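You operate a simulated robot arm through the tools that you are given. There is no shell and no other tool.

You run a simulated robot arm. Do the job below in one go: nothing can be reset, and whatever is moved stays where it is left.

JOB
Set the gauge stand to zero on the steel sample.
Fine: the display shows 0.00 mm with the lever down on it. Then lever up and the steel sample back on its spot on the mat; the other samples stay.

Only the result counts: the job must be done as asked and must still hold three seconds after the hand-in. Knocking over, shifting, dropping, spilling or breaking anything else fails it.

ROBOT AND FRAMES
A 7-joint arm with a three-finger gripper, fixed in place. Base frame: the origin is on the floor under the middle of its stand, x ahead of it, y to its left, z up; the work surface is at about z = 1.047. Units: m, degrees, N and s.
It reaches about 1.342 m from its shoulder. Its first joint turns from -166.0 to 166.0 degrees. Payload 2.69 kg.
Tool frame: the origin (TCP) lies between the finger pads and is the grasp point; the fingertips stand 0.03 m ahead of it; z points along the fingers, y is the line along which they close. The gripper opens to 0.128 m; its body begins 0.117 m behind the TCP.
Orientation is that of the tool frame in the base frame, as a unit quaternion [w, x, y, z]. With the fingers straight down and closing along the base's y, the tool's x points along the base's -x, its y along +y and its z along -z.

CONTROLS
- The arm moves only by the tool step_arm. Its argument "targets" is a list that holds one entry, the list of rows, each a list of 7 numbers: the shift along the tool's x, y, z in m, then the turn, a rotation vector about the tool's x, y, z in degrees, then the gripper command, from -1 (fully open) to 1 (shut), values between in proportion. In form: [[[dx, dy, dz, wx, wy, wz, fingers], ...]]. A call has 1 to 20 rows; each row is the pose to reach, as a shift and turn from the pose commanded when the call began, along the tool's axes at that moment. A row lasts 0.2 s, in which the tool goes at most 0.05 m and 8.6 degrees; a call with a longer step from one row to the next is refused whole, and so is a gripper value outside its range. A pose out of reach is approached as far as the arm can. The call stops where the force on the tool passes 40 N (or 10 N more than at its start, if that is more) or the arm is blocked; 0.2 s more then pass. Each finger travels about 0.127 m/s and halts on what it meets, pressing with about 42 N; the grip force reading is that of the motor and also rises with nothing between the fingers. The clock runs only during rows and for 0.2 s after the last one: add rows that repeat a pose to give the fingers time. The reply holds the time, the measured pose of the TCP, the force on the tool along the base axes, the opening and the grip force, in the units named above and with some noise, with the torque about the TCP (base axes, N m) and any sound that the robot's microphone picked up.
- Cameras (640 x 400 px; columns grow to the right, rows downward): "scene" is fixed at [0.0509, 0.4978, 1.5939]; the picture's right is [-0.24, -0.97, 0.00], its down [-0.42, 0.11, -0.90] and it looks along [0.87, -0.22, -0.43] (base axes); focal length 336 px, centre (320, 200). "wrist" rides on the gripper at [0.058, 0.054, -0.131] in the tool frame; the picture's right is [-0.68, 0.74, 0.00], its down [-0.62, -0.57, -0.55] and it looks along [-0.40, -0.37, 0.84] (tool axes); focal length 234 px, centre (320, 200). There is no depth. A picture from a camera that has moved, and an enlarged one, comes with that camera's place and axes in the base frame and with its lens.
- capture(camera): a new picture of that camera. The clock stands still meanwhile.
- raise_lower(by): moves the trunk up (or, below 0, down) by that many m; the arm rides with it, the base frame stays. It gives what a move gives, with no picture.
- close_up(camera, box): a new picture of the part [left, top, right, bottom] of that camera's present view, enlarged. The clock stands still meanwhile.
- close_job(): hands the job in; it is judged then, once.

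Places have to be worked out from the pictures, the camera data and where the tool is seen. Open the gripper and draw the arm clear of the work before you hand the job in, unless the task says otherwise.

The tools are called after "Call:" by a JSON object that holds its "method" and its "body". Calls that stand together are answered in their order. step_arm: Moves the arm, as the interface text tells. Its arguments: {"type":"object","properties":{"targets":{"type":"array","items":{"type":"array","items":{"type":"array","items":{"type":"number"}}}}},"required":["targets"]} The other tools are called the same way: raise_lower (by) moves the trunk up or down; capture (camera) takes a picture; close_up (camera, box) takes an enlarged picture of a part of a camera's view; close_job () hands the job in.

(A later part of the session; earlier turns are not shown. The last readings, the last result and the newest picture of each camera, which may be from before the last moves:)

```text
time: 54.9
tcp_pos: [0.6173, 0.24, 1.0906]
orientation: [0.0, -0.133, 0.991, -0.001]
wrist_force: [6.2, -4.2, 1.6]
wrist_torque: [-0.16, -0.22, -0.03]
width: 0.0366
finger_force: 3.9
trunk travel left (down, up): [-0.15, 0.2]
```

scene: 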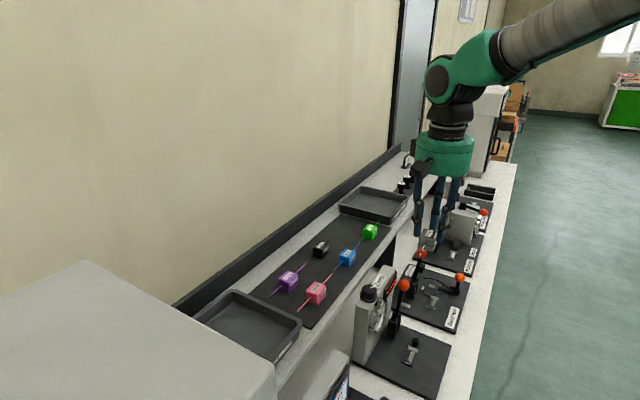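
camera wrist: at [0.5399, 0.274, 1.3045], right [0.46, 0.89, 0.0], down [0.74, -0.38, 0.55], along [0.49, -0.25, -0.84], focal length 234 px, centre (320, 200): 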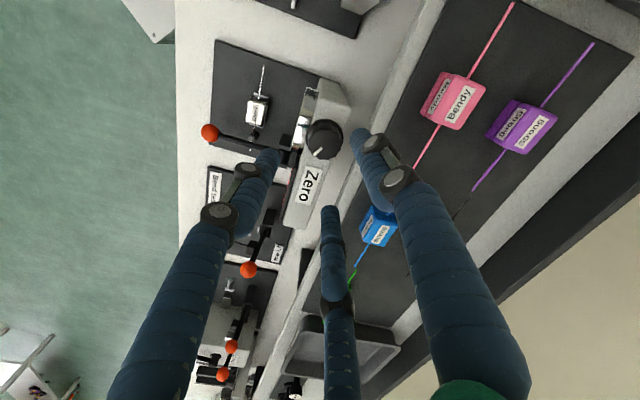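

The force has dropped and now points along +u. I shift 2 mm more that way, then close fully.

Call:
{"method": "step_arm", "body": {"targets": [[[-0.001, -0.0017, 0, 0, 0, 0, 0.5], [-0.001, -0.0017, 0, 0, 0, 0, 0.6], [-0.001, -0.0017, 0, 0, 0, 0, 0.8], [-0.001, -0.0017, 0, 0, 0, 0, 0.8]]]}}

Call:
{"method": "close_up", "body": {"camera": "scene", "box": [355, 230, 415, 310]}}

Call:
{"method": "close_up", "body": {"camera": "wrist", "box": [240, 60, 400, 220]}}

```text
time: 55.9
tcp_pos: [0.6185, 0.2388, 1.0912]
orientation: [0.0, -0.133, 0.991, -0.001]
wrist_force: [-2.8, 7.8, -2.0]
wrist_torque: [0.41, 0.21, 0.03]
width: 0.0337
finger_force: 44.9
trunk travel left (down, up): [-0.15, 0.2]
```

```text
5.00 times, centred on (385, 270) of scene
camera zoom: at [0.0509, 0.4978, 1.5939], right [-0.24, -0.97, 0.0], down [-0.42, 0.11, -0.9], along [0.87, -0.22, -0.43], focal length 1680 px, centre (-5, -150)
```

zoom: 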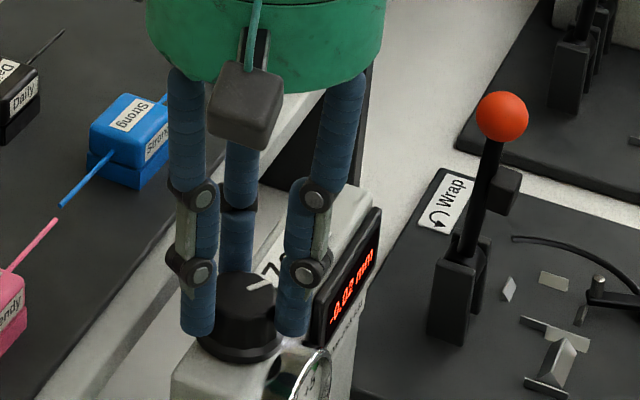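

```text
2.50 times, centred on (320, 140) of wrist
camera zoom: at [0.5475, 0.2755, 1.2226], right [0.46, 0.89, 0.0], down [0.74, -0.38, 0.55], along [0.49, -0.25, -0.84], focal length 585 px, centre (320, 350)
```

zoom: 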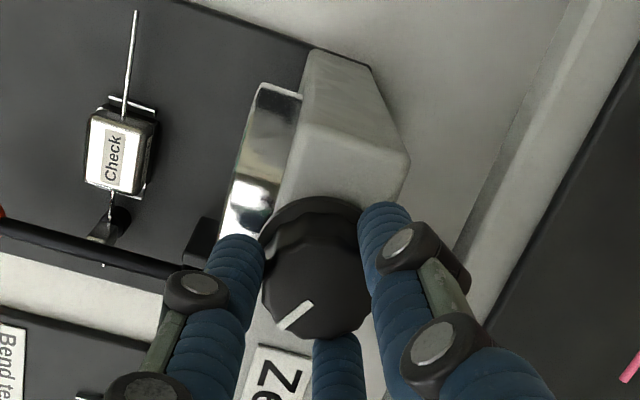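

The knob is gripped at 0.0337 m with only a small side load. I turn it 8° clockwise (positive about the tool's downward axis) in small steps and read the display, listening for clicks.

Call:
{"method": "step_arm", "body": {"targets": [[[0, 0, 0, 0, 0, 2, 0.8], [0, 0, 0, 0, 0, 4, 0.8], [0, 0, 0, 0, 0, 6, 0.8], [0, 0, 0, 0, 0, 8, 0.8], [0, 0, 0, 0, 0, 8, 0.8]]]}}

Call:
{"method": "close_up", "body": {"camera": "scene", "box": [375, 255, 415, 305]}}

```text
time: 57.1
tcp_pos: [0.6193, 0.2388, 1.0914]
orientation: [0.0, -0.061, 0.998, -0.001]
wrist_force: [-3.1, 4.7, 1.6]
wrist_torque: [0.07, 0.18, -0.02]
width: 0.0338
finger_force: 45.0
trunk travel left (down, up): [-0.15, 0.2]
```

```text
8.00 times, centred on (395, 280) of scene
camera zoom: at [0.0509, 0.4978, 1.5939], right [-0.24, -0.97, 0.0], down [-0.42, 0.11, -0.9], along [0.87, -0.22, -0.43], focal length 2689 px, centre (-280, -440)
```

zoom: 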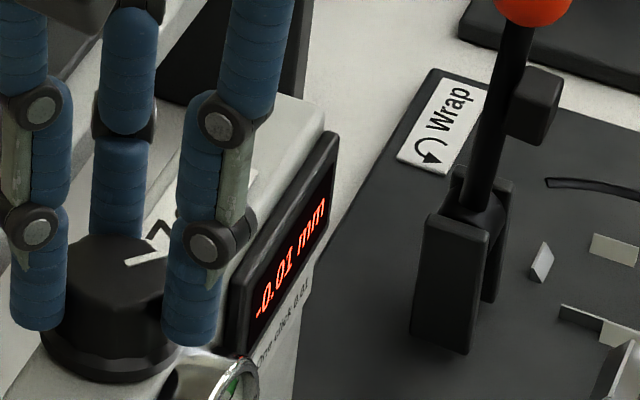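

The display went to -0.01 mm, so the direction is right. I turn on in small steps and read after each.

Call:
{"method": "step_arm", "body": {"targets": [[[0, 0, 0, 0, 0, 1.5, 0.8], [0, 0, 0, 0, 0, 3, 0.8], [0, 0, 0, 0, 0, 4, 0.8], [0, 0, 0, 0, 0, 4, 0.8]]]}}

Call:
{"method": "close_up", "body": {"camera": "scene", "box": [375, 255, 415, 305]}}

```text
time: 58.1
tcp_pos: [0.6181, 0.2381, 1.0909]
orientation: [0.001, -0.027, 1.0, 0.0]
wrist_force: [8.3, -2.7, -1.7]
wrist_torque: [-0.24, -0.52, -0.05]
width: 0.0339
finger_force: 45.0
trunk travel left (down, up): [-0.15, 0.2]
```

```text
8.00 times, centred on (395, 280) of scene
camera zoom: at [0.0509, 0.4978, 1.5939], right [-0.24, -0.97, 0.0], down [-0.42, 0.11, -0.9], along [0.87, -0.22, -0.43], focal length 2689 px, centre (-280, -440)
```

zoom: 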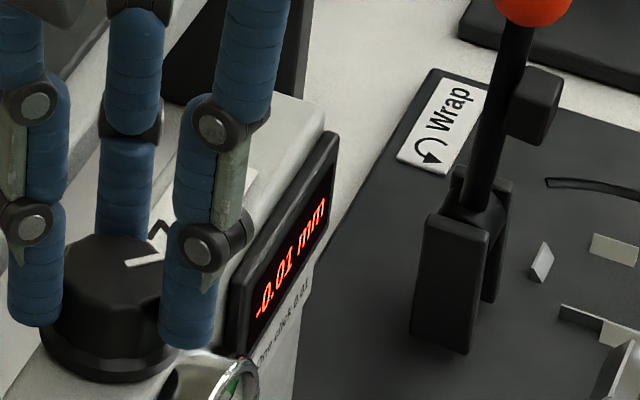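

Still -0.01 at 12°. I turn 4° more.

Call:
{"method": "step_arm", "body": {"targets": [[[0, 0, 0, 0, 0, 1.5, 0.8], [0, 0, 0, 0, 0, 3, 0.8], [0, 0, 0, 0, 0, 4, 0.8], [0, 0, 0, 0, 0, 4, 0.8]]]}}

Call:
{"method": "close_up", "body": {"camera": "scene", "box": [375, 255, 415, 305]}}

```text
time: 59.1
tcp_pos: [0.6183, 0.2376, 1.0902]
orientation: [0.001, 0.007, 1.0, -0.001]
wrist_force: [9.2, -1.3, 3.4]
wrist_torque: [-0.04, -0.12, 0.05]
width: 0.0337
finger_force: 45.1
trunk travel left (down, up): [-0.15, 0.2]
```

```text
8.00 times, centred on (395, 280) of scene
camera zoom: at [0.0509, 0.4978, 1.5939], right [-0.24, -0.97, 0.0], down [-0.42, 0.11, -0.9], along [0.87, -0.22, -0.43], focal length 2689 px, centre (-280, -440)
```

zoom: 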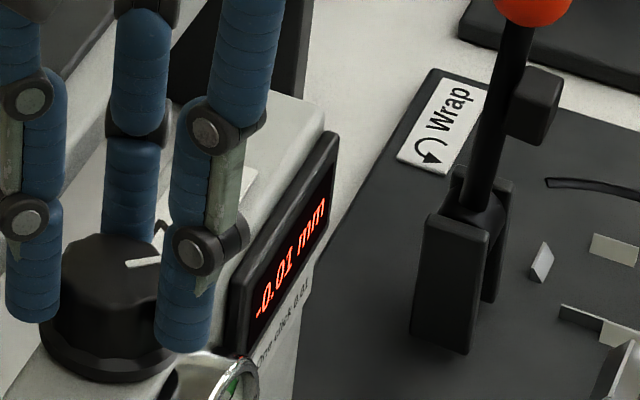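

Still -0.01 at 16°, though the pointer is turning with the hand. I continue another 4°.

Call:
{"method": "step_arm", "body": {"targets": [[[0, 0, 0, 0, 0, 1.5, 0.8], [0, 0, 0, 0, 0, 3, 0.8], [0, 0, 0, 0, 0, 4, 0.8], [0, 0, 0, 0, 0, 4, 0.8]]]}}

Call:
{"method": "close_up", "body": {"camera": "scene", "box": [375, 255, 415, 305]}}

Call:
{"method": "close_up", "body": {"camera": "wrist", "box": [240, 60, 400, 220]}}

```text
time: 60.1
tcp_pos: [0.6187, 0.2385, 1.09]
orientation: [0.001, 0.043, 0.999, -0.001]
wrist_force: [10.5, -3.3, 4.3]
wrist_torque: [-0.06, -0.42, -0.02]
width: 0.0337
finger_force: 45.2
trunk travel left (down, up): [-0.15, 0.2]
```

```text
8.00 times, centred on (395, 280) of scene
camera zoom: at [0.0509, 0.4978, 1.5939], right [-0.24, -0.97, 0.0], down [-0.42, 0.11, -0.9], along [0.87, -0.22, -0.43], focal length 2689 px, centre (-280, -440)
```

zoom: 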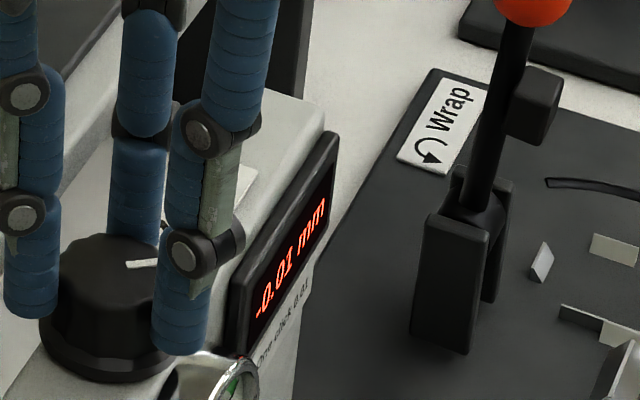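

```text
2.50 times, centred on (320, 140) of wrist
camera zoom: at [0.5642, 0.2973, 1.2226], right [0.74, 0.68, 0.0], down [0.56, -0.61, 0.55], along [0.37, -0.41, -0.84], focal length 585 px, centre (320, 350)
```

zoom: 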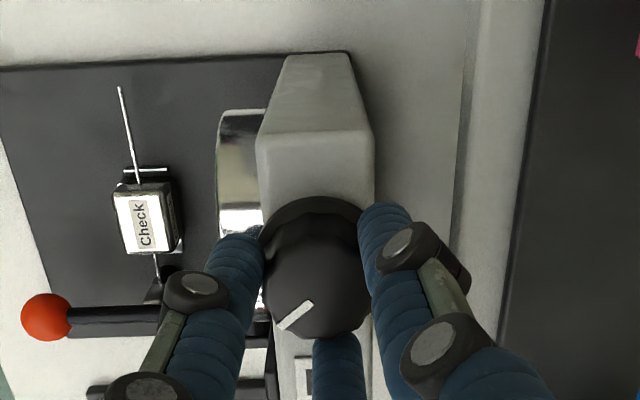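

The knob is clearly turning with the hand (20° so far). I continue in small steps.

Call:
{"method": "step_arm", "body": {"targets": [[[0, 0, 0, 0, 0, 1.5, 0.8], [0, 0, 0, 0, 0, 3, 0.8], [0, 0, 0, 0, 0, 3, 0.8]]]}}

Call:
{"method": "close_up", "body": {"camera": "scene", "box": [375, 255, 415, 305]}}

```text
time: 60.9
tcp_pos: [0.6187, 0.2381, 1.0908]
orientation: [0.0, 0.067, 0.998, -0.002]
wrist_force: [9.9, -0.2, 2.9]
wrist_torque: [0.11, -0.35, 0.01]
width: 0.0337
finger_force: 45.1
trunk travel left (down, up): [-0.15, 0.2]
```

```text
8.00 times, centred on (395, 280) of scene
camera zoom: at [0.0509, 0.4978, 1.5939], right [-0.24, -0.97, 0.0], down [-0.42, 0.11, -0.9], along [0.87, -0.22, -0.43], focal length 2689 px, centre (-280, -440)
```

zoom: 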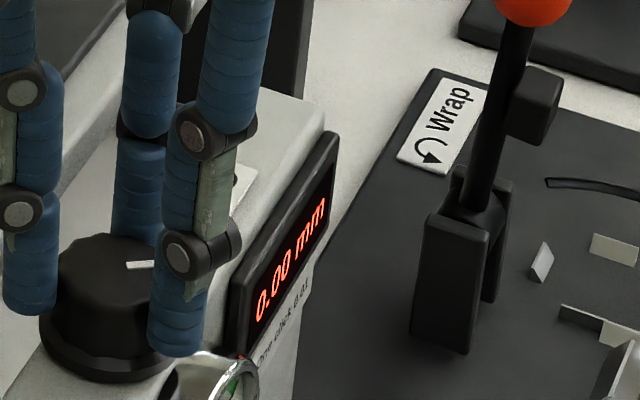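

It reads 0.00 mm at 23°. The changes near 7.5° and 22.5° suggest 15° clicks, so the second detent is centred at 30°. I turn the remaining 7° to sit in the middle of it.

Call:
{"method": "step_arm", "body": {"targets": [[[0, 0, 0, 0, 0, 2, 0.8], [0, 0, 0, 0, 0, 4, 0.8], [0, 0, 0, 0, 0, 6, 0.8], [0, 0, 0, 0, 0, 7, 0.8], [0, 0, 0, 0, 0, 7, 0.8]]]}}

Call:
{"method": "close_up", "body": {"camera": "scene", "box": [375, 255, 415, 305]}}

Call:
{"method": "close_up", "body": {"camera": "wrist", "box": [240, 60, 400, 220]}}

```text
time: 62.1
tcp_pos: [0.618, 0.2377, 1.0907]
orientation: [0.0, 0.129, 0.992, -0.001]
wrist_force: [10.1, -7.4, 4.4]
wrist_torque: [-0.37, -0.12, -0.04]
width: 0.0337
finger_force: 45.1
trunk travel left (down, up): [-0.15, 0.2]
```

```text
8.00 times, centred on (395, 280) of scene
camera zoom: at [0.0509, 0.4978, 1.5939], right [-0.24, -0.97, 0.0], down [-0.42, 0.11, -0.9], along [0.87, -0.22, -0.43], focal length 2689 px, centre (-280, -440)
```

zoom: 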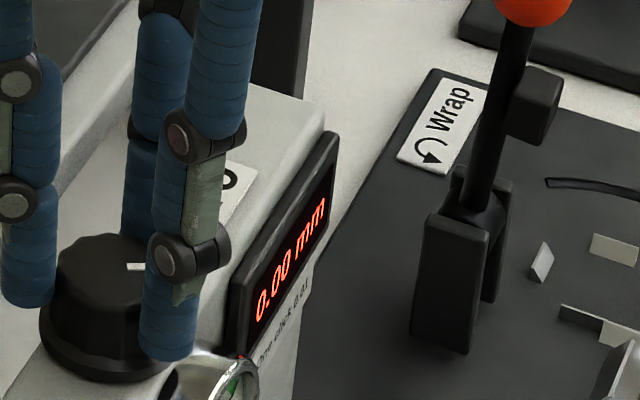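

```text
2.50 times, centred on (320, 140) of wrist
camera zoom: at [0.5753, 0.3058, 1.2226], right [0.84, 0.54, 0.0], down [0.45, -0.7, 0.55], along [0.3, -0.46, -0.84], focal length 585 px, centre (320, 350)
```

zoom: 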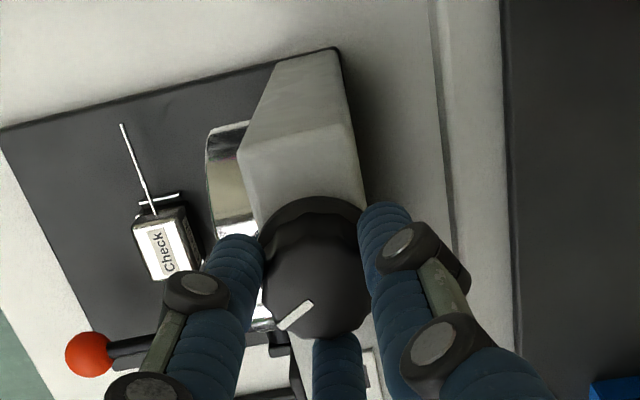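

The display reads 0.00 mm. I open the fingers evenly, check that the reading holds, then rise straight up.

Call:
{"method": "step_arm", "body": {"targets": [[[0, 0, 0, 0, 0, 0, 0.45], [0, 0, 0, 0, 0, 0, 0.25], [0, 0, 0, 0, 0, 0, 0.06], [0, 0, 0, 0, 0, 0, 0.06], [0, 0, -0.02, 0, 0, 0, 0.06], [0, 0, -0.05, 0, 0, 0, 0.06], [0, 0, -0.08, 0, 0, 0, 0.06], [0, 0, -0.1, 0, 0, 0, 0.06], [0, 0, -0.1, 0, 0, 0, 0.06]]]}}

Call:
{"method": "close_up", "body": {"camera": "scene", "box": [375, 255, 415, 305]}}

Call:
{"method": "capture", "body": {"camera": "wrist"}}

Call:
{"method": "close_up", "body": {"camera": "scene", "box": [360, 250, 450, 370]}}

```text
time: 64.1
tcp_pos: [0.6191, 0.2396, 1.1905]
orientation: [0.0, 0.128, 0.992, -0.001]
wrist_force: [-0.2, -0.3, 0.2]
wrist_torque: [-0.01, -0.01, 0.03]
width: 0.0603
finger_force: 0.0
trunk travel left (down, up): [-0.15, 0.2]
```

```text
8.00 times, centred on (395, 280) of scene
camera zoom: at [0.0509, 0.4978, 1.5939], right [-0.24, -0.97, 0.0], down [-0.42, 0.11, -0.9], along [0.87, -0.22, -0.43], focal length 2689 px, centre (-280, -440)
```

zoom: 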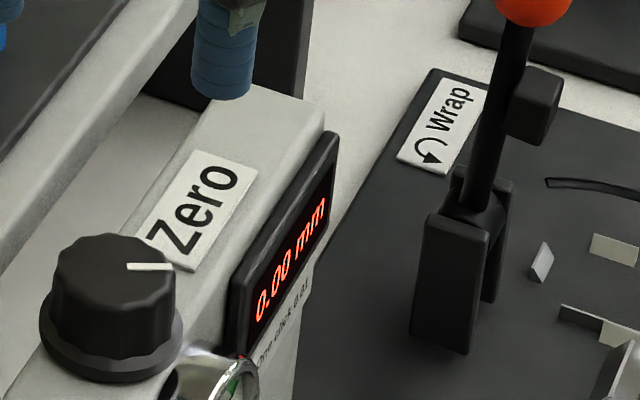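

```text
taken
camera wrist: at [0.575, 0.3068, 1.3221], right [0.84, 0.54, 0.0], down [0.45, -0.7, 0.55], along [0.3, -0.46, -0.84], focal length 234 px, centre (320, 200)
```

wrist: 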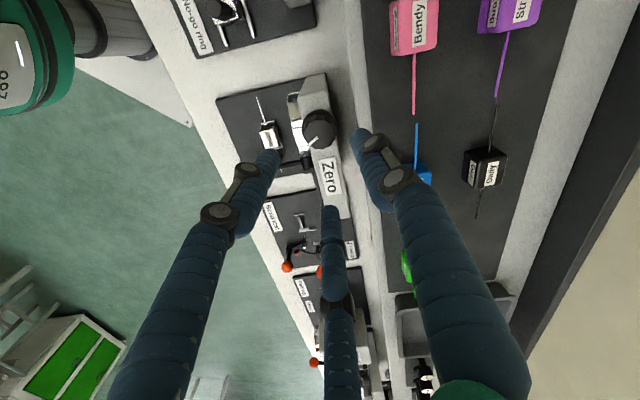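

```text
3.33 times, centred on (405, 310) of scene
camera zoom: at [0.0509, 0.4978, 1.5939], right [-0.24, -0.97, 0.0], down [-0.42, 0.11, -0.9], along [0.87, -0.22, -0.43], focal length 1120 px, centre (37, -167)
```

zoom: 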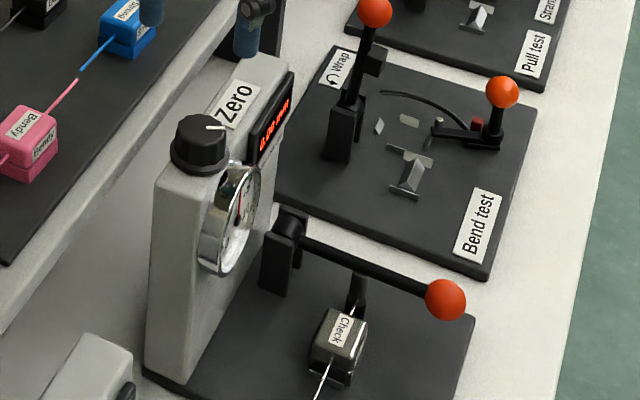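

It still reads 0.00 mm with the hand off, so the zero is set. The lever goes up next: its ball is now at about (0.564, 0.0535, 0.914). I move above it with the tool turned back so the lever rod lies between the two rear fingers.

Call:
{"method": "step_arm", "body": {"targets": [[[0.0002, -0.0388, 0, 0, 0, -6, 0.06], [0.0004, -0.0776, 0, 0, 0, -12, 0.06], [0.0007, -0.1164, 0, 0, 0, -18, 0.06], [0.0009, -0.1552, 0, 0, 0, -24, 0.06], [0.0011, -0.194, 0, 0, 0, -30, 0.06], [0.0011, -0.194, 0.045, 0, 0, -30, 0.06], [0.0011, -0.194, 0.09, 0, 0, -30, 0.06], [0.0011, -0.194, 0.14, 0, 0, -30, 0.06], [0.0011, -0.194, 0.14, 0, 0, -30, 0.06]]]}}

Call:
{"method": "close_up", "body": {"camera": "wrist", "box": [220, 40, 420, 240]}}

Call:
{"method": "close_up", "body": {"camera": "scene", "box": [370, 240, 470, 370]}}

```text
time: 66.1
tcp_pos: [0.5682, 0.0526, 1.0504]
orientation: [0.001, -0.133, 0.991, -0.001]
wrist_force: [0.4, 0.8, 0.0]
wrist_torque: [0.0, 0.03, 0.03]
width: 0.0602
finger_force: 0.0
trunk travel left (down, up): [-0.15, 0.2]
```

```text
2.00 times, centred on (320, 140) of wrist
camera zoom: at [0.4964, 0.0904, 1.1814], right [0.46, 0.89, 0.0], down [0.74, -0.38, 0.55], along [0.49, -0.25, -0.84], focal length 468 px, centre (320, 320)
```

zoom: 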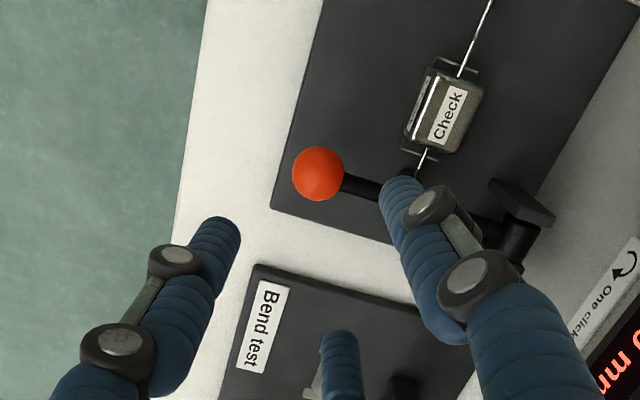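

```text
3.08 times, centred on (420, 305) of scene
camera zoom: at [0.0509, 0.4978, 1.5939], right [-0.24, -0.97, 0.0], down [-0.42, 0.11, -0.9], along [0.87, -0.22, -0.43], focal length 1034 px, centre (12, -123)
```

zoom: 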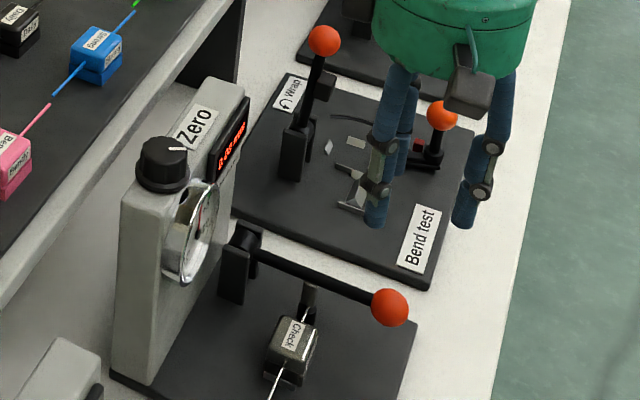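

The ball sits exactly at the fingers' true centre. I lower around it and close.

Call:
{"method": "step_arm", "body": {"targets": [[[0, 0, 0.04, 0, 0, 0, 0.06], [0, 0, 0.08, 0, 0, 0, 0.06], [0, 0, 0.11, 0, 0, 0, 0.06], [0, 0, 0.124, 0, 0, 0, 0.06], [0, 0, 0.124, 0, 0, 0, 0.3], [0, 0, 0.124, 0, 0, 0, 0.45], [0, 0, 0.124, 0, 0, 0, 0.53], [0, 0, 0.124, 0, 0, 0, 0.53]]]}}

Call:
{"method": "close_up", "body": {"camera": "wrist", "box": [220, 40, 420, 240]}}

Call:
{"method": "close_up", "body": {"camera": "scene", "box": [370, 240, 470, 370]}}

```text
time: 67.9
tcp_pos: [0.5687, 0.0503, 0.9278]
orientation: [0.0, -0.132, 0.991, -0.002]
wrist_force: [-1.5, 10.0, -1.2]
wrist_torque: [0.12, 0.08, -0.07]
width: 0.037
finger_force: 4.6
trunk travel left (down, up): [-0.15, 0.2]
```

```text
2.00 times, centred on (320, 140) of wrist
camera zoom: at [0.4969, 0.0873, 1.0602], right [0.46, 0.89, 0.0], down [0.74, -0.38, 0.55], along [0.49, -0.25, -0.84], focal length 468 px, centre (320, 320)
```

zoom: 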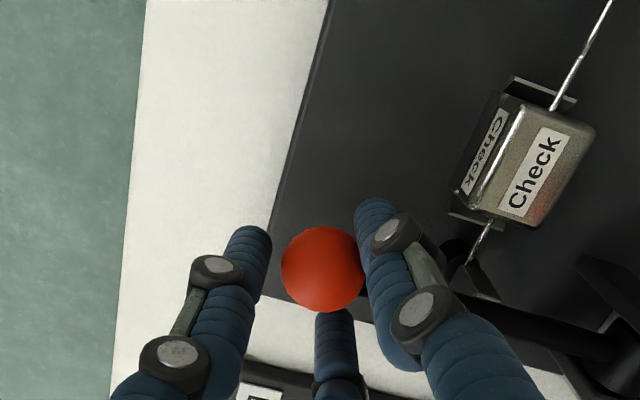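

```text
3.08 times, centred on (420, 305) of scene
camera zoom: at [0.0509, 0.4978, 1.5939], right [-0.24, -0.97, 0.0], down [-0.42, 0.11, -0.9], along [0.87, -0.22, -0.43], focal length 1034 px, centre (12, -123)
```

zoom: 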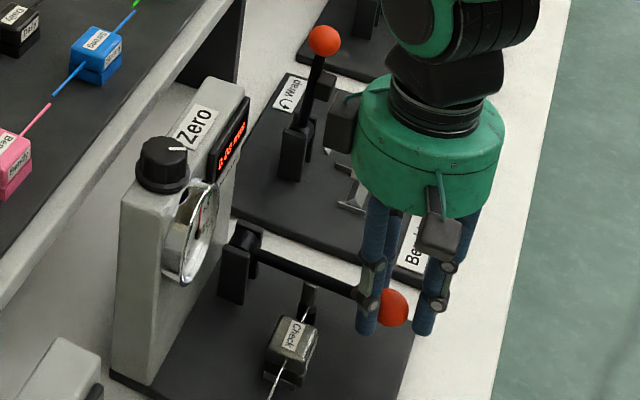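

The thumb touches first, so I shift 2.6 mm toward it, then grip the ball fully.

Call:
{"method": "step_arm", "body": {"targets": [[[0, 0.0026, 0, 0, 0, 0, 0.53], [0, 0.0026, 0, 0, 0, 0, 0.6], [0, 0.0026, 0, 0, 0, 0, 0.8], [0, 0.0026, 0, 0, 0, 0, 1], [0, 0.0026, 0, 0, 0, 0, 1]]]}}

Call:
{"method": "close_up", "body": {"camera": "wrist", "box": [220, 40, 420, 240]}}

```text
time: 69.1
tcp_pos: [0.5649, 0.0541, 0.9275]
orientation: [-0.002, -0.132, 0.991, -0.001]
wrist_force: [-23.8, 33.0, -0.3]
wrist_torque: [0.6, 0.72, -0.04]
width: 0.0285
finger_force: 44.7
trunk travel left (down, up): [-0.15, 0.2]
```

```text
2.00 times, centred on (320, 140) of wrist
camera zoom: at [0.4939, 0.0907, 1.0596], right [0.46, 0.89, 0.0], down [0.74, -0.38, 0.55], along [0.49, -0.25, -0.84], focal length 468 px, centre (320, 320)
```

zoom: 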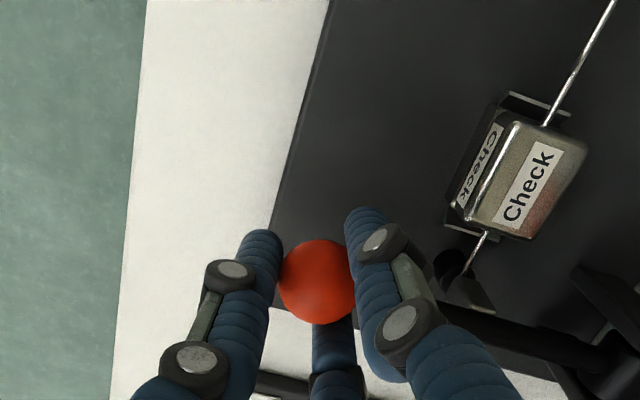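

Now fully gripped, the ball pulls the tool about 4 mm toward -u (40 N of side load). I relieve that before lifting.

Call:
{"method": "step_arm", "body": {"targets": [[[0.001, 0.0017, 0, 0, 0, 0, 1], [0.002, 0.0035, 0, 0, 0, 0, 1], [0.002, 0.0035, 0, 0, 0, 0, 1]]]}}

```text
time: 69.9
tcp_pos: [0.5645, 0.0544, 0.928]
orientation: [0.0, -0.132, 0.991, 0.0]
wrist_force: [-11.1, -31.2, -4.1]
wrist_torque: [-0.9, 0.25, 0.1]
width: 0.0286
finger_force: 45.2
trunk travel left (down, up): [-0.15, 0.2]
```

The side load has now moved to -v, about 30 N. I take that out and start the lift along the arc.

Call:
{"method": "step_arm", "body": {"targets": [[[0.0014, -0.002, 0, 0, 0, 0, 1], [0.0014, -0.002, -0.003, 0, 0, 0, 1], [0.0015, -0.0021, -0.006, 0, 0, 0, 1], [0.0015, -0.0021, -0.006, 0, 0, 0, 1]]]}}

Call:
{"method": "close_up", "body": {"camera": "scene", "box": [370, 240, 470, 370]}}

```text
time: 70.9
tcp_pos: [0.5652, 0.0544, 0.9335]
orientation: [0.001, -0.132, 0.991, 0.0]
wrist_force: [-0.4, -3.8, -5.0]
wrist_torque: [-0.24, 0.31, 0.05]
width: 0.0285
finger_force: 45.1
trunk travel left (down, up): [-0.15, 0.2]
```

```text
3.08 times, centred on (420, 305) of scene
camera zoom: at [0.0509, 0.4978, 1.5939], right [-0.24, -0.97, 0.0], down [-0.42, 0.11, -0.9], along [0.87, -0.22, -0.43], focal length 1034 px, centre (12, -123)
```

zoom: 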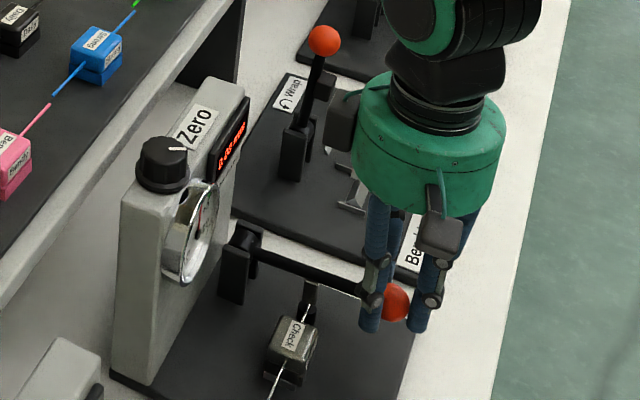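

The load is down to a few newtons with the grip holding. I lift along the arc to about 70°.

Call:
{"method": "step_arm", "body": {"targets": [[[0.0001, -0.0001, -0.006, 0, 0, 0, 1], [-0.0005, 0.0003, -0.016, 0, 0, 0, 1], [-0.0014, 0.0008, -0.026, 0, 0, 0, 1], [-0.0034, 0.002, -0.036, 0, 0, 0, 1], [-0.0059, 0.0034, -0.0455, 0, 0, 0, 1], [-0.0059, 0.0034, -0.0455, 0, 0, 0, 1]]]}}

Call:
{"method": "close_up", "body": {"camera": "scene", "box": [370, 240, 470, 370]}}

Call:
{"method": "close_up", "body": {"camera": "wrist", "box": [220, 40, 420, 240]}}

```text
time: 72.3
tcp_pos: [0.5697, 0.0591, 0.9787]
orientation: [0.0, -0.132, 0.991, -0.001]
wrist_force: [25.5, 16.0, -15.8]
wrist_torque: [-0.02, -0.14, 0.01]
width: 0.0287
finger_force: 44.7
trunk travel left (down, up): [-0.15, 0.2]
```

```text
3.08 times, centred on (420, 305) of scene
camera zoom: at [0.0509, 0.4978, 1.5939], right [-0.24, -0.97, 0.0], down [-0.42, 0.11, -0.9], along [0.87, -0.22, -0.43], focal length 1034 px, centre (12, -123)
```

zoom: 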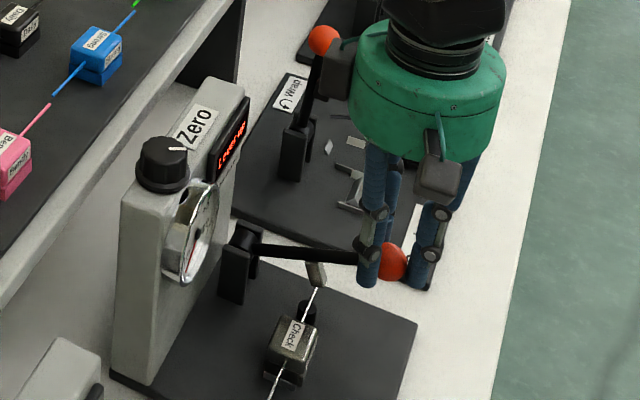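

```text
2.00 times, centred on (320, 140) of wrist
camera zoom: at [0.499, 0.0968, 1.1107], right [0.46, 0.89, 0.0], down [0.74, -0.38, 0.55], along [0.49, -0.25, -0.83], focal length 468 px, centre (320, 320)
```

zoom: 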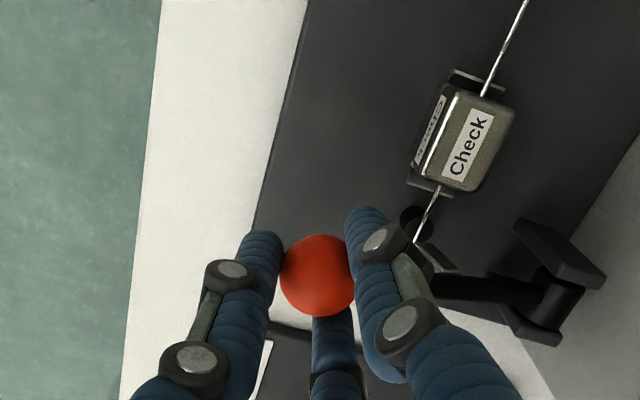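

The lever is coming up and the display has changed to "Lever up". The load shows the arc bends a little more toward +v than I commanded, so I add that and continue to about 50°.

Call:
{"method": "step_arm", "body": {"targets": [[[-0.0022, 0.0012, 0, 0, 0, 0, 1], [-0.0048, 0.0027, -0.009, 0, 0, 0, 1], [-0.0095, 0.0055, -0.0183, 0, 0, 0, 1], [-0.0147, 0.0085, -0.0265, 0, 0, 0, 1], [-0.0199, 0.0115, -0.0347, 0, 0, 0, 1], [-0.0199, 0.0115, -0.0347, 0, 0, 0, 1]]]}}

Call:
{"method": "close_up", "body": {"camera": "scene", "box": [370, 240, 470, 370]}}

```text
time: 73.7
tcp_pos: [0.5839, 0.0734, 1.0154]
orientation: [0.0, -0.131, 0.991, 0.0]
wrist_force: [-4.2, -39.2, 16.7]
wrist_torque: [-1.52, 0.47, 0.08]
width: 0.0288
finger_force: 44.9
trunk travel left (down, up): [-0.15, 0.2]
```

```text
3.08 times, centred on (420, 305) of scene
camera zoom: at [0.0509, 0.4978, 1.5939], right [-0.24, -0.97, 0.0], down [-0.42, 0.11, -0.9], along [0.87, -0.22, -0.43], focal length 1034 px, centre (12, -123)
```

zoom: 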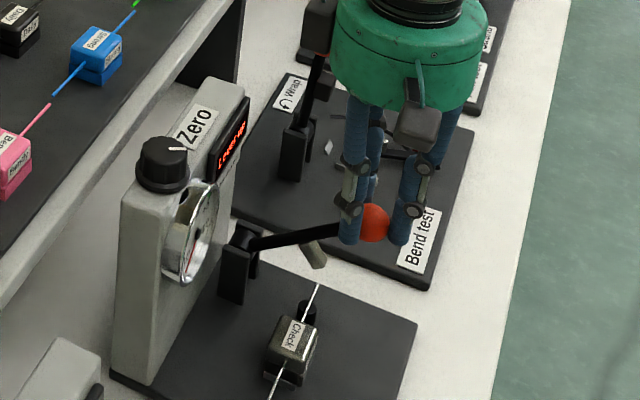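

The lever is at about 55°, with some side load building again. I release the ball (friction holds the lever here) and lift the hand clear, to finish by pushing with a closed fist.

Call:
{"method": "step_arm", "body": {"targets": [[[0, 0, 0, 0, 0, 0, 0.5], [0, 0, 0, 0, 0, 0, 0.2], [0, 0, 0, 0, 0, 0, 0.06], [0, 0, 0, 0, 0, 0, 0.06], [0, 0, -0.03, 0, 0, 0, 0.06], [0, 0, -0.065, 0, 0, 0, 0.06], [0, 0, -0.065, 0, 0, 0, 0.5]]]}}

Call:
{"method": "close_up", "body": {"camera": "scene", "box": [370, 230, 450, 370]}}

Call:
{"method": "capture", "body": {"camera": "wrist"}}

```text
time: 75.3
tcp_pos: [0.5831, 0.0735, 1.0794]
orientation: [-0.001, -0.132, 0.991, 0.0]
wrist_force: [-0.1, -0.4, -0.5]
wrist_torque: [0.01, -0.05, 0.01]
width: 0.0321
finger_force: 0.0
trunk travel left (down, up): [-0.15, 0.2]
```

```text
2.86 times, centred on (410, 300) of scene
camera zoom: at [0.0509, 0.4978, 1.5939], right [-0.24, -0.97, 0.0], down [-0.42, 0.11, -0.9], along [0.87, -0.22, -0.43], focal length 960 px, centre (63, -86)
```

zoom: 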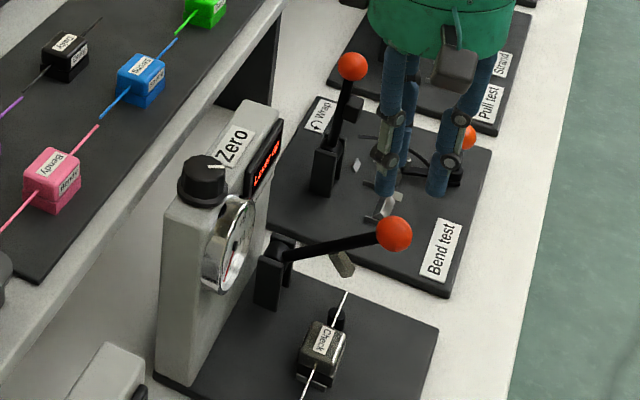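

```text
taken
camera wrist: at [0.5126, 0.1105, 1.2113], right [0.46, 0.89, 0.0], down [0.74, -0.38, 0.55], along [0.49, -0.25, -0.84], focal length 234 px, centre (320, 200)
```

wrist: 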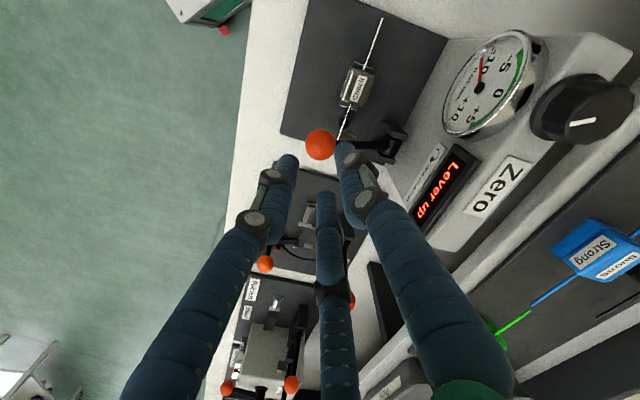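

The lever holds at about 52° with its ball at (0.584, 0.073, 0.993). I close the hand into a fist, go around to the front of the ball and lower to its height.

Call:
{"method": "step_arm", "body": {"targets": [[[0.016, -0.0092, 0, 0, 0, 0, 1], [0.032, -0.0184, 0, 0, 0, 0, 1], [0.0477, -0.0275, 0, 0, 0, 0, 1], [0.0477, -0.0275, 0.035, 0, 0, 0, 1], [0.0477, -0.0275, 0.07, 0, 0, 0, 1], [0.0477, -0.0275, 0.07, 0, 0, 0, 1]]]}}

Call:
{"method": "close_up", "body": {"camera": "scene", "box": [370, 230, 470, 370]}}

Call:
{"method": "capture", "body": {"camera": "wrist"}}

```text
time: 76.7
tcp_pos: [0.5475, 0.0363, 1.0066]
orientation: [0.001, -0.132, 0.991, -0.001]
wrist_force: [0.6, -0.2, 0.3]
wrist_torque: [0.0, 0.07, 0.0]
width: 0.0021
finger_force: 31.5
trunk travel left (down, up): [-0.15, 0.2]
```

```text
2.86 times, centred on (420, 300) of scene
camera zoom: at [0.0509, 0.4978, 1.5939], right [-0.24, -0.97, 0.0], down [-0.42, 0.11, -0.9], along [0.87, -0.22, -0.43], focal length 960 px, centre (34, -86)
```

zoom: 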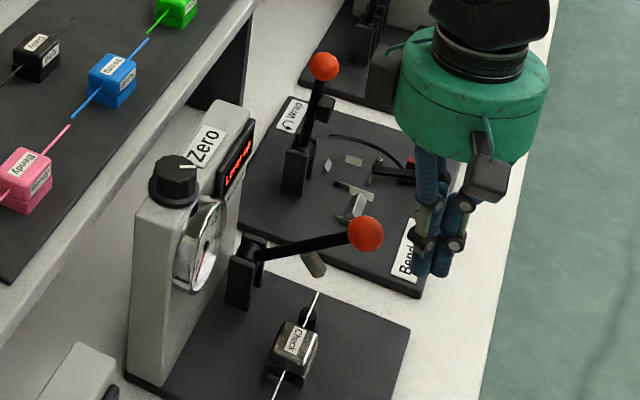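

```text
taken
camera wrist: at [0.4767, 0.0735, 1.1394], right [0.46, 0.89, 0.0], down [0.74, -0.38, 0.55], along [0.49, -0.25, -0.84], focal length 234 px, centre (320, 200)
```

wrist: 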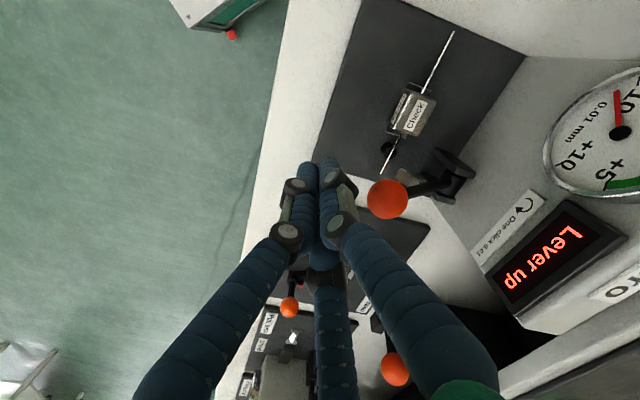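

The fist is in front of the ball. I push it back toward upright, rising slightly as the ball climbs.

Call:
{"method": "step_arm", "body": {"targets": [[[-0.0173, 0.01, -0.003, 0, 0, 0, 1], [-0.0347, 0.02, -0.009, 0, 0, 0, 1], [-0.052, 0.03, -0.015, 0, 0, 0, 1], [-0.0693, 0.0399, -0.02, 0, 0, 0, 1], [-0.078, 0.0449, -0.0234, 0, 0, 0, 1], [-0.078, 0.0449, -0.0234, 0, 0, 0, 1]]]}}

Call:
{"method": "close_up", "body": {"camera": "scene", "box": [370, 230, 470, 370]}}

Call:
{"method": "capture", "body": {"camera": "wrist"}}

```text
time: 78.1
tcp_pos: [0.6089, 0.1, 1.0319]
orientation: [0.0, -0.132, 0.991, -0.001]
wrist_force: [0.5, -0.4, 1.4]
wrist_torque: [-0.06, 0.02, 0.0]
width: 0.0022
finger_force: 31.9
trunk travel left (down, up): [-0.15, 0.2]
```

```text
2.86 times, centred on (420, 300) of scene
camera zoom: at [0.0509, 0.4978, 1.5939], right [-0.24, -0.97, 0.0], down [-0.42, 0.11, -0.9], along [0.87, -0.22, -0.43], focal length 960 px, centre (34, -86)
```

zoom: 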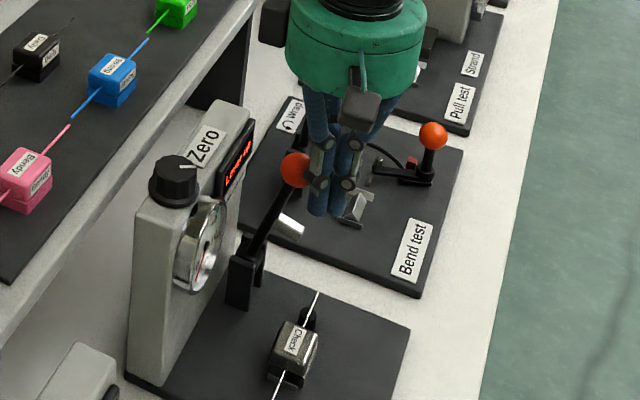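

```text
taken
camera wrist: at [0.5382, 0.1373, 1.164], right [0.46, 0.89, 0.0], down [0.74, -0.38, 0.55], along [0.49, -0.25, -0.84], focal length 234 px, centre (320, 200)
```

wrist: 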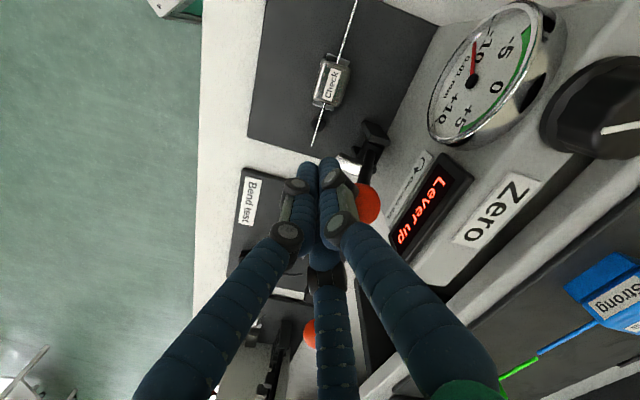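

The lever is nearly upright with little force. I push the last 15 mm in small steps to its stop.

Call:
{"method": "step_arm", "body": {"targets": [[[-0.0043, 0.0025, 0, 0, 0, 0, 1], [-0.0087, 0.005, 0, 0, 0, 0, 1], [-0.0121, 0.007, 0, 0, 0, 0, 1], [-0.0121, 0.007, 0, 0, 0, 0, 1]]]}}

Call:
{"method": "close_up", "body": {"camera": "scene", "box": [370, 250, 430, 330]}}

```text
time: 79.1
tcp_pos: [0.6176, 0.1101, 1.0321]
orientation: [0.0, -0.132, 0.991, -0.001]
wrist_force: [0.5, -1.3, -0.6]
wrist_torque: [0.04, 0.01, -0.02]
width: 0.0021
finger_force: 31.7
trunk travel left (down, up): [-0.15, 0.2]
```

```text
5.00 times, centred on (400, 290) of scene
camera zoom: at [0.0509, 0.4978, 1.5939], right [-0.24, -0.97, 0.0], down [-0.42, 0.11, -0.9], along [0.87, -0.22, -0.43], focal length 1680 px, centre (-80, -250)
```

zoom: 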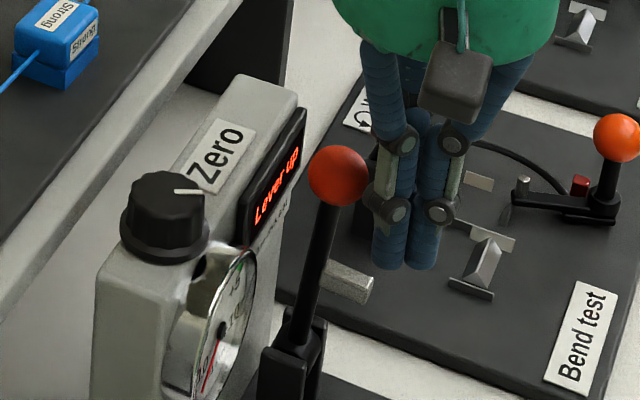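

The lever ball is back exactly where it started, and the display says "Lever up". I back the hand away, rise, turn to the sample's grasp orientation and open, ready to collect the sample.

Call:
{"method": "step_arm", "body": {"targets": [[[0.013, -0.0075, 0, 0, 0, 0, 1], [0.026, -0.015, 0, 0, 0, 0, 1], [0.026, -0.015, -0.04, 0, 0, 0, 1], [0.026, -0.015, -0.08, 0, 0, 0, 1], [0.033, 0.004, -0.1, 0, 0, 7.4, 0.5], [0.0397, 0.0237, -0.1, 0, 0, 14.8, 0.1], [0.0397, 0.0237, -0.1, 0, 0, 22.2, 0.1], [0.0397, 0.0237, -0.1, 0, 0, 29.7, 0.1], [0.0397, 0.0237, -0.1, 0, 0, 29.7, 0.1]]]}}

Call:
{"method": "close_up", "body": {"camera": "scene", "box": [360, 250, 450, 370]}}

Call:
{"method": "close_up", "body": {"camera": "wrist", "box": [260, 20, 400, 160]}}

Call:
{"method": "close_up", "body": {"camera": "scene", "box": [385, 265, 425, 335]}}

```text
time: 81.1
tcp_pos: [0.5733, 0.1225, 1.1313]
orientation: [0.001, 0.127, 0.992, -0.001]
wrist_force: [-0.6, -0.1, 0.8]
wrist_torque: [0.04, -0.07, -0.01]
width: 0.0576
finger_force: 0.2
trunk travel left (down, up): [-0.15, 0.2]
```

```text
3.33 times, centred on (405, 310) of scene
camera zoom: at [0.0509, 0.4978, 1.5939], right [-0.24, -0.97, 0.0], down [-0.42, 0.11, -0.9], along [0.87, -0.22, -0.43], focal length 1120 px, centre (37, -167)
```

zoom: 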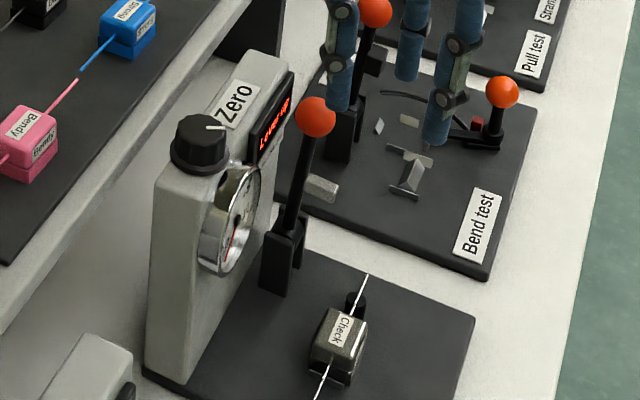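

```text
2.86 times, centred on (330, 90) of wrist
camera zoom: at [0.5302, 0.1891, 1.2638], right [0.84, 0.54, 0.0], down [0.45, -0.7, 0.55], along [0.3, -0.46, -0.84], focal length 669 px, centre (291, 514)
```

zoom: 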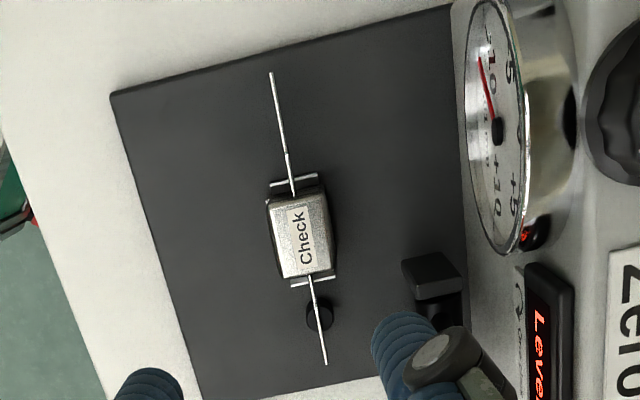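

```text
5.71 times, centred on (405, 300) of scene
camera zoom: at [0.0509, 0.4978, 1.5939], right [-0.24, -0.97, 0.0], down [-0.42, 0.11, -0.9], along [0.87, -0.22, -0.43], focal length 1920 px, centre (-166, -371)
```

zoom: 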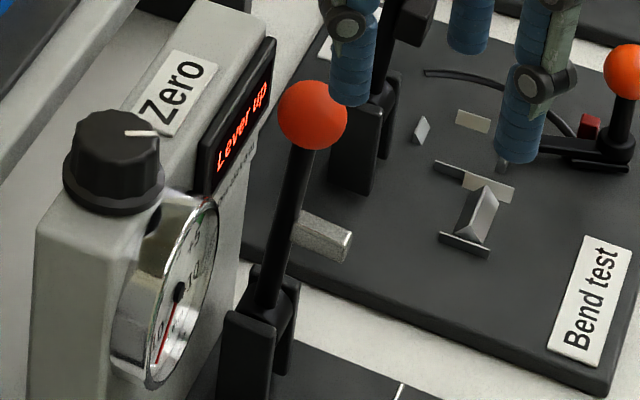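

The lever is up and the zero knob is untouched. I tilt the tool the same 9° used when placing, which keeps the palm box clear of the ball, and lower the open fingers around the sample.

Call:
{"method": "step_arm", "body": {"targets": [[[0.0013, 0.0008, 0.03, -3.9, -2.3, 0, 0.1], [0.0013, 0.0008, 0.06, -7.76, -4.55, 0, 0.1], [0.0013, 0.0008, 0.1, -7.76, -4.55, 0, 0.1], [0.0013, 0.0008, 0.14, -7.76, -4.55, 0, 0.1], [0.0013, 0.0008, 0.17, -7.76, -4.55, 0, 0.1], [0.0013, 0.0008, 0.195, -7.76, -4.55, 0, 0.1], [0.0013, 0.0008, 0.21, -7.76, -4.55, 0, 0.1], [0.0013, 0.0008, 0.21, -7.76, -4.55, 0, 0.1]]]}}

Call:
{"method": "close_up", "body": {"camera": "scene", "box": [380, 240, 450, 370]}}

Call:
{"method": "close_up", "body": {"camera": "scene", "box": [398, 325, 434, 367]}}

Call:
{"method": "close_up", "body": {"camera": "wrist", "box": [250, 50, 390, 190]}}

```text
time: 82.9
tcp_pos: [0.5734, 0.1228, 0.921]
orientation: [0.048, 0.126, 0.989, 0.061]
wrist_force: [0.7, -0.7, 0.4]
wrist_torque: [-0.02, 0.0, 0.01]
width: 0.0576
finger_force: 0.0
trunk travel left (down, up): [-0.15, 0.2]
```

```text
3.08 times, centred on (415, 305) of scene
camera zoom: at [0.0509, 0.4978, 1.5939], right [-0.24, -0.97, 0.0], down [-0.42, 0.11, -0.9], along [0.87, -0.22, -0.43], focal length 1034 px, centre (28, -123)
```

zoom: 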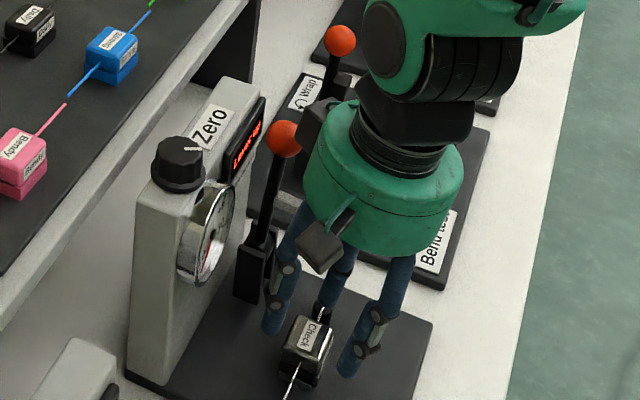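

```text
9.52 times, centred on (416, 346) of scene
camera zoom: at [0.0509, 0.4978, 1.5939], right [-0.24, -0.97, 0.0], down [-0.42, 0.11, -0.9], along [0.87, -0.22, -0.43], focal length 3201 px, centre (-594, -1190)
```

zoom: 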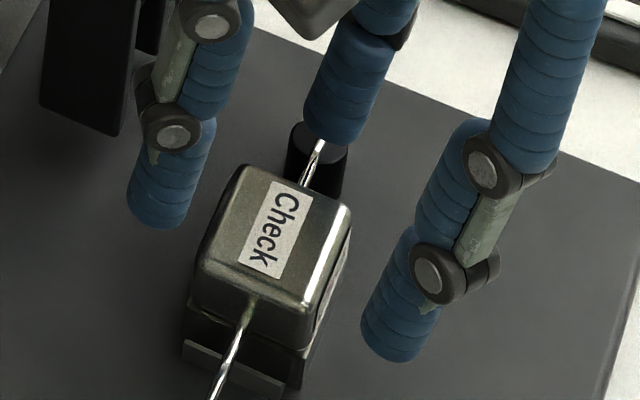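

```text
2.86 times, centred on (320, 120) of wrist
camera zoom: at [0.5147, 0.1754, 1.0539], right [0.83, 0.53, 0.15], down [0.39, -0.76, 0.52], along [0.39, -0.37, -0.84], focal length 669 px, centre (320, 429)
```

zoom: 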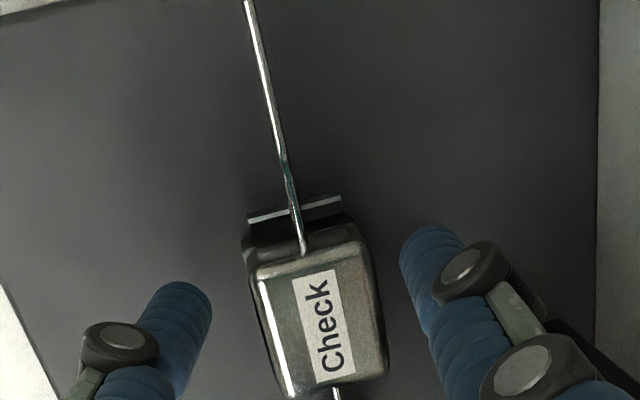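

The camera pose matches the release pose apart from 7 mm of height, and the box is clear of the ball. I lower the rest and close gently; the block should tip back into the jaws as it was when placed.

Call:
{"method": "step_arm", "body": {"targets": [[[0.0002, -0.0004, 0.0025, 0, 0, 0, 0.1], [0.0004, -0.0007, 0.005, 0, 0, 0, 0.1], [0.0006, -0.001, 0.0073, 0, 0, 0, 0.1], [0.0006, -0.001, 0.0073, 0, 0, 0, 0.1]]]}}

Call:
{"method": "close_up", "body": {"camera": "scene", "box": [398, 325, 434, 367]}}

Call:
{"method": "close_up", "body": {"camera": "wrist", "box": [250, 50, 390, 190]}}

```text
time: 83.9
tcp_pos: [0.5734, 0.1223, 0.9139]
orientation: [0.048, 0.126, 0.989, 0.061]
wrist_force: [-0.2, -0.6, 0.0]
wrist_torque: [0.0, 0.0, -0.04]
width: 0.0574
finger_force: 0.0
trunk travel left (down, up): [-0.15, 0.2]
```

```text
9.52 times, centred on (416, 346) of scene
camera zoom: at [0.0509, 0.4978, 1.5939], right [-0.24, -0.97, 0.0], down [-0.42, 0.11, -0.9], along [0.87, -0.22, -0.43], focal length 3201 px, centre (-594, -1190)
```

zoom: 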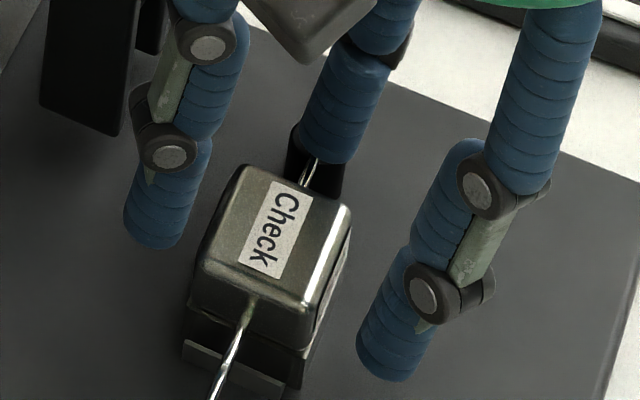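

```text
2.86 times, centred on (320, 120) of wrist
camera zoom: at [0.5149, 0.1756, 1.0465], right [0.83, 0.53, 0.15], down [0.39, -0.76, 0.52], along [0.39, -0.37, -0.84], focal length 669 px, centre (320, 429)
```

zoom: 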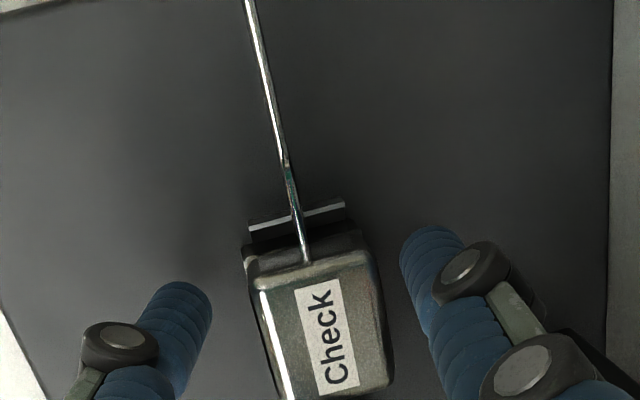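

The pose matches the release pose exactly. The thumb is slightly nearer the block than finger A, so I shift 1.2 mm toward +v and close in steps.

Call:
{"method": "step_arm", "body": {"targets": [[[-0.0006, 0.001, 0.0002, 0, 0, 0, 0.2], [-0.0006, 0.001, 0.0002, 0, 0, 0, 0.3], [-0.0006, 0.001, 0.0002, 0, 0, 0, 0.38], [-0.0006, 0.001, 0.0002, 0, 0, 0, 0.38]]]}}

Call:
{"method": "close_up", "body": {"camera": "scene", "box": [398, 325, 434, 367]}}

Call:
{"method": "close_up", "body": {"camera": "wrist", "box": [250, 50, 390, 190]}}

```text
time: 84.9
tcp_pos: [0.5731, 0.1243, 0.9125]
orientation: [0.049, 0.126, 0.989, 0.062]
wrist_force: [1.1, 0.2, 0.8]
wrist_torque: [0.04, 0.03, 0.01]
width: 0.0403
finger_force: 0.4
trunk travel left (down, up): [-0.15, 0.2]
```

```text
9.52 times, centred on (416, 346) of scene
camera zoom: at [0.0509, 0.4978, 1.5939], right [-0.24, -0.97, 0.0], down [-0.42, 0.11, -0.9], along [0.87, -0.22, -0.43], focal length 3201 px, centre (-594, -1190)
```

zoom: 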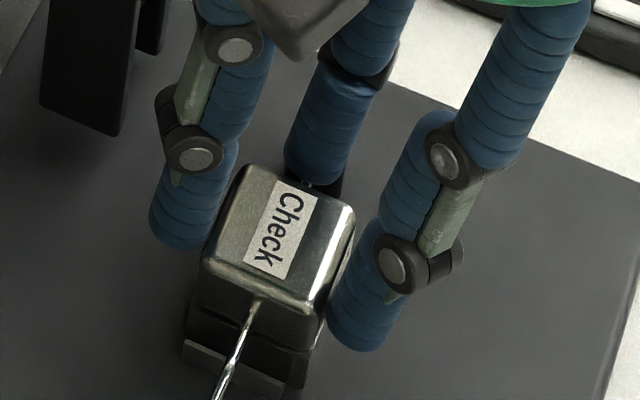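

```text
2.86 times, centred on (320, 120) of wrist
camera zoom: at [0.5157, 0.1769, 1.0467], right [0.83, 0.53, 0.15], down [0.39, -0.76, 0.52], along [0.39, -0.37, -0.84], focal length 669 px, centre (320, 429)
```

zoom: 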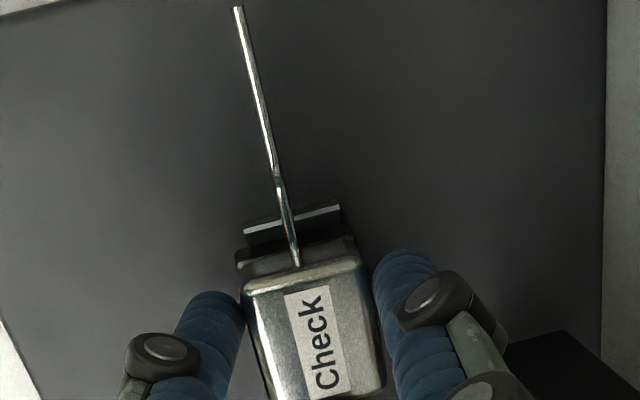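

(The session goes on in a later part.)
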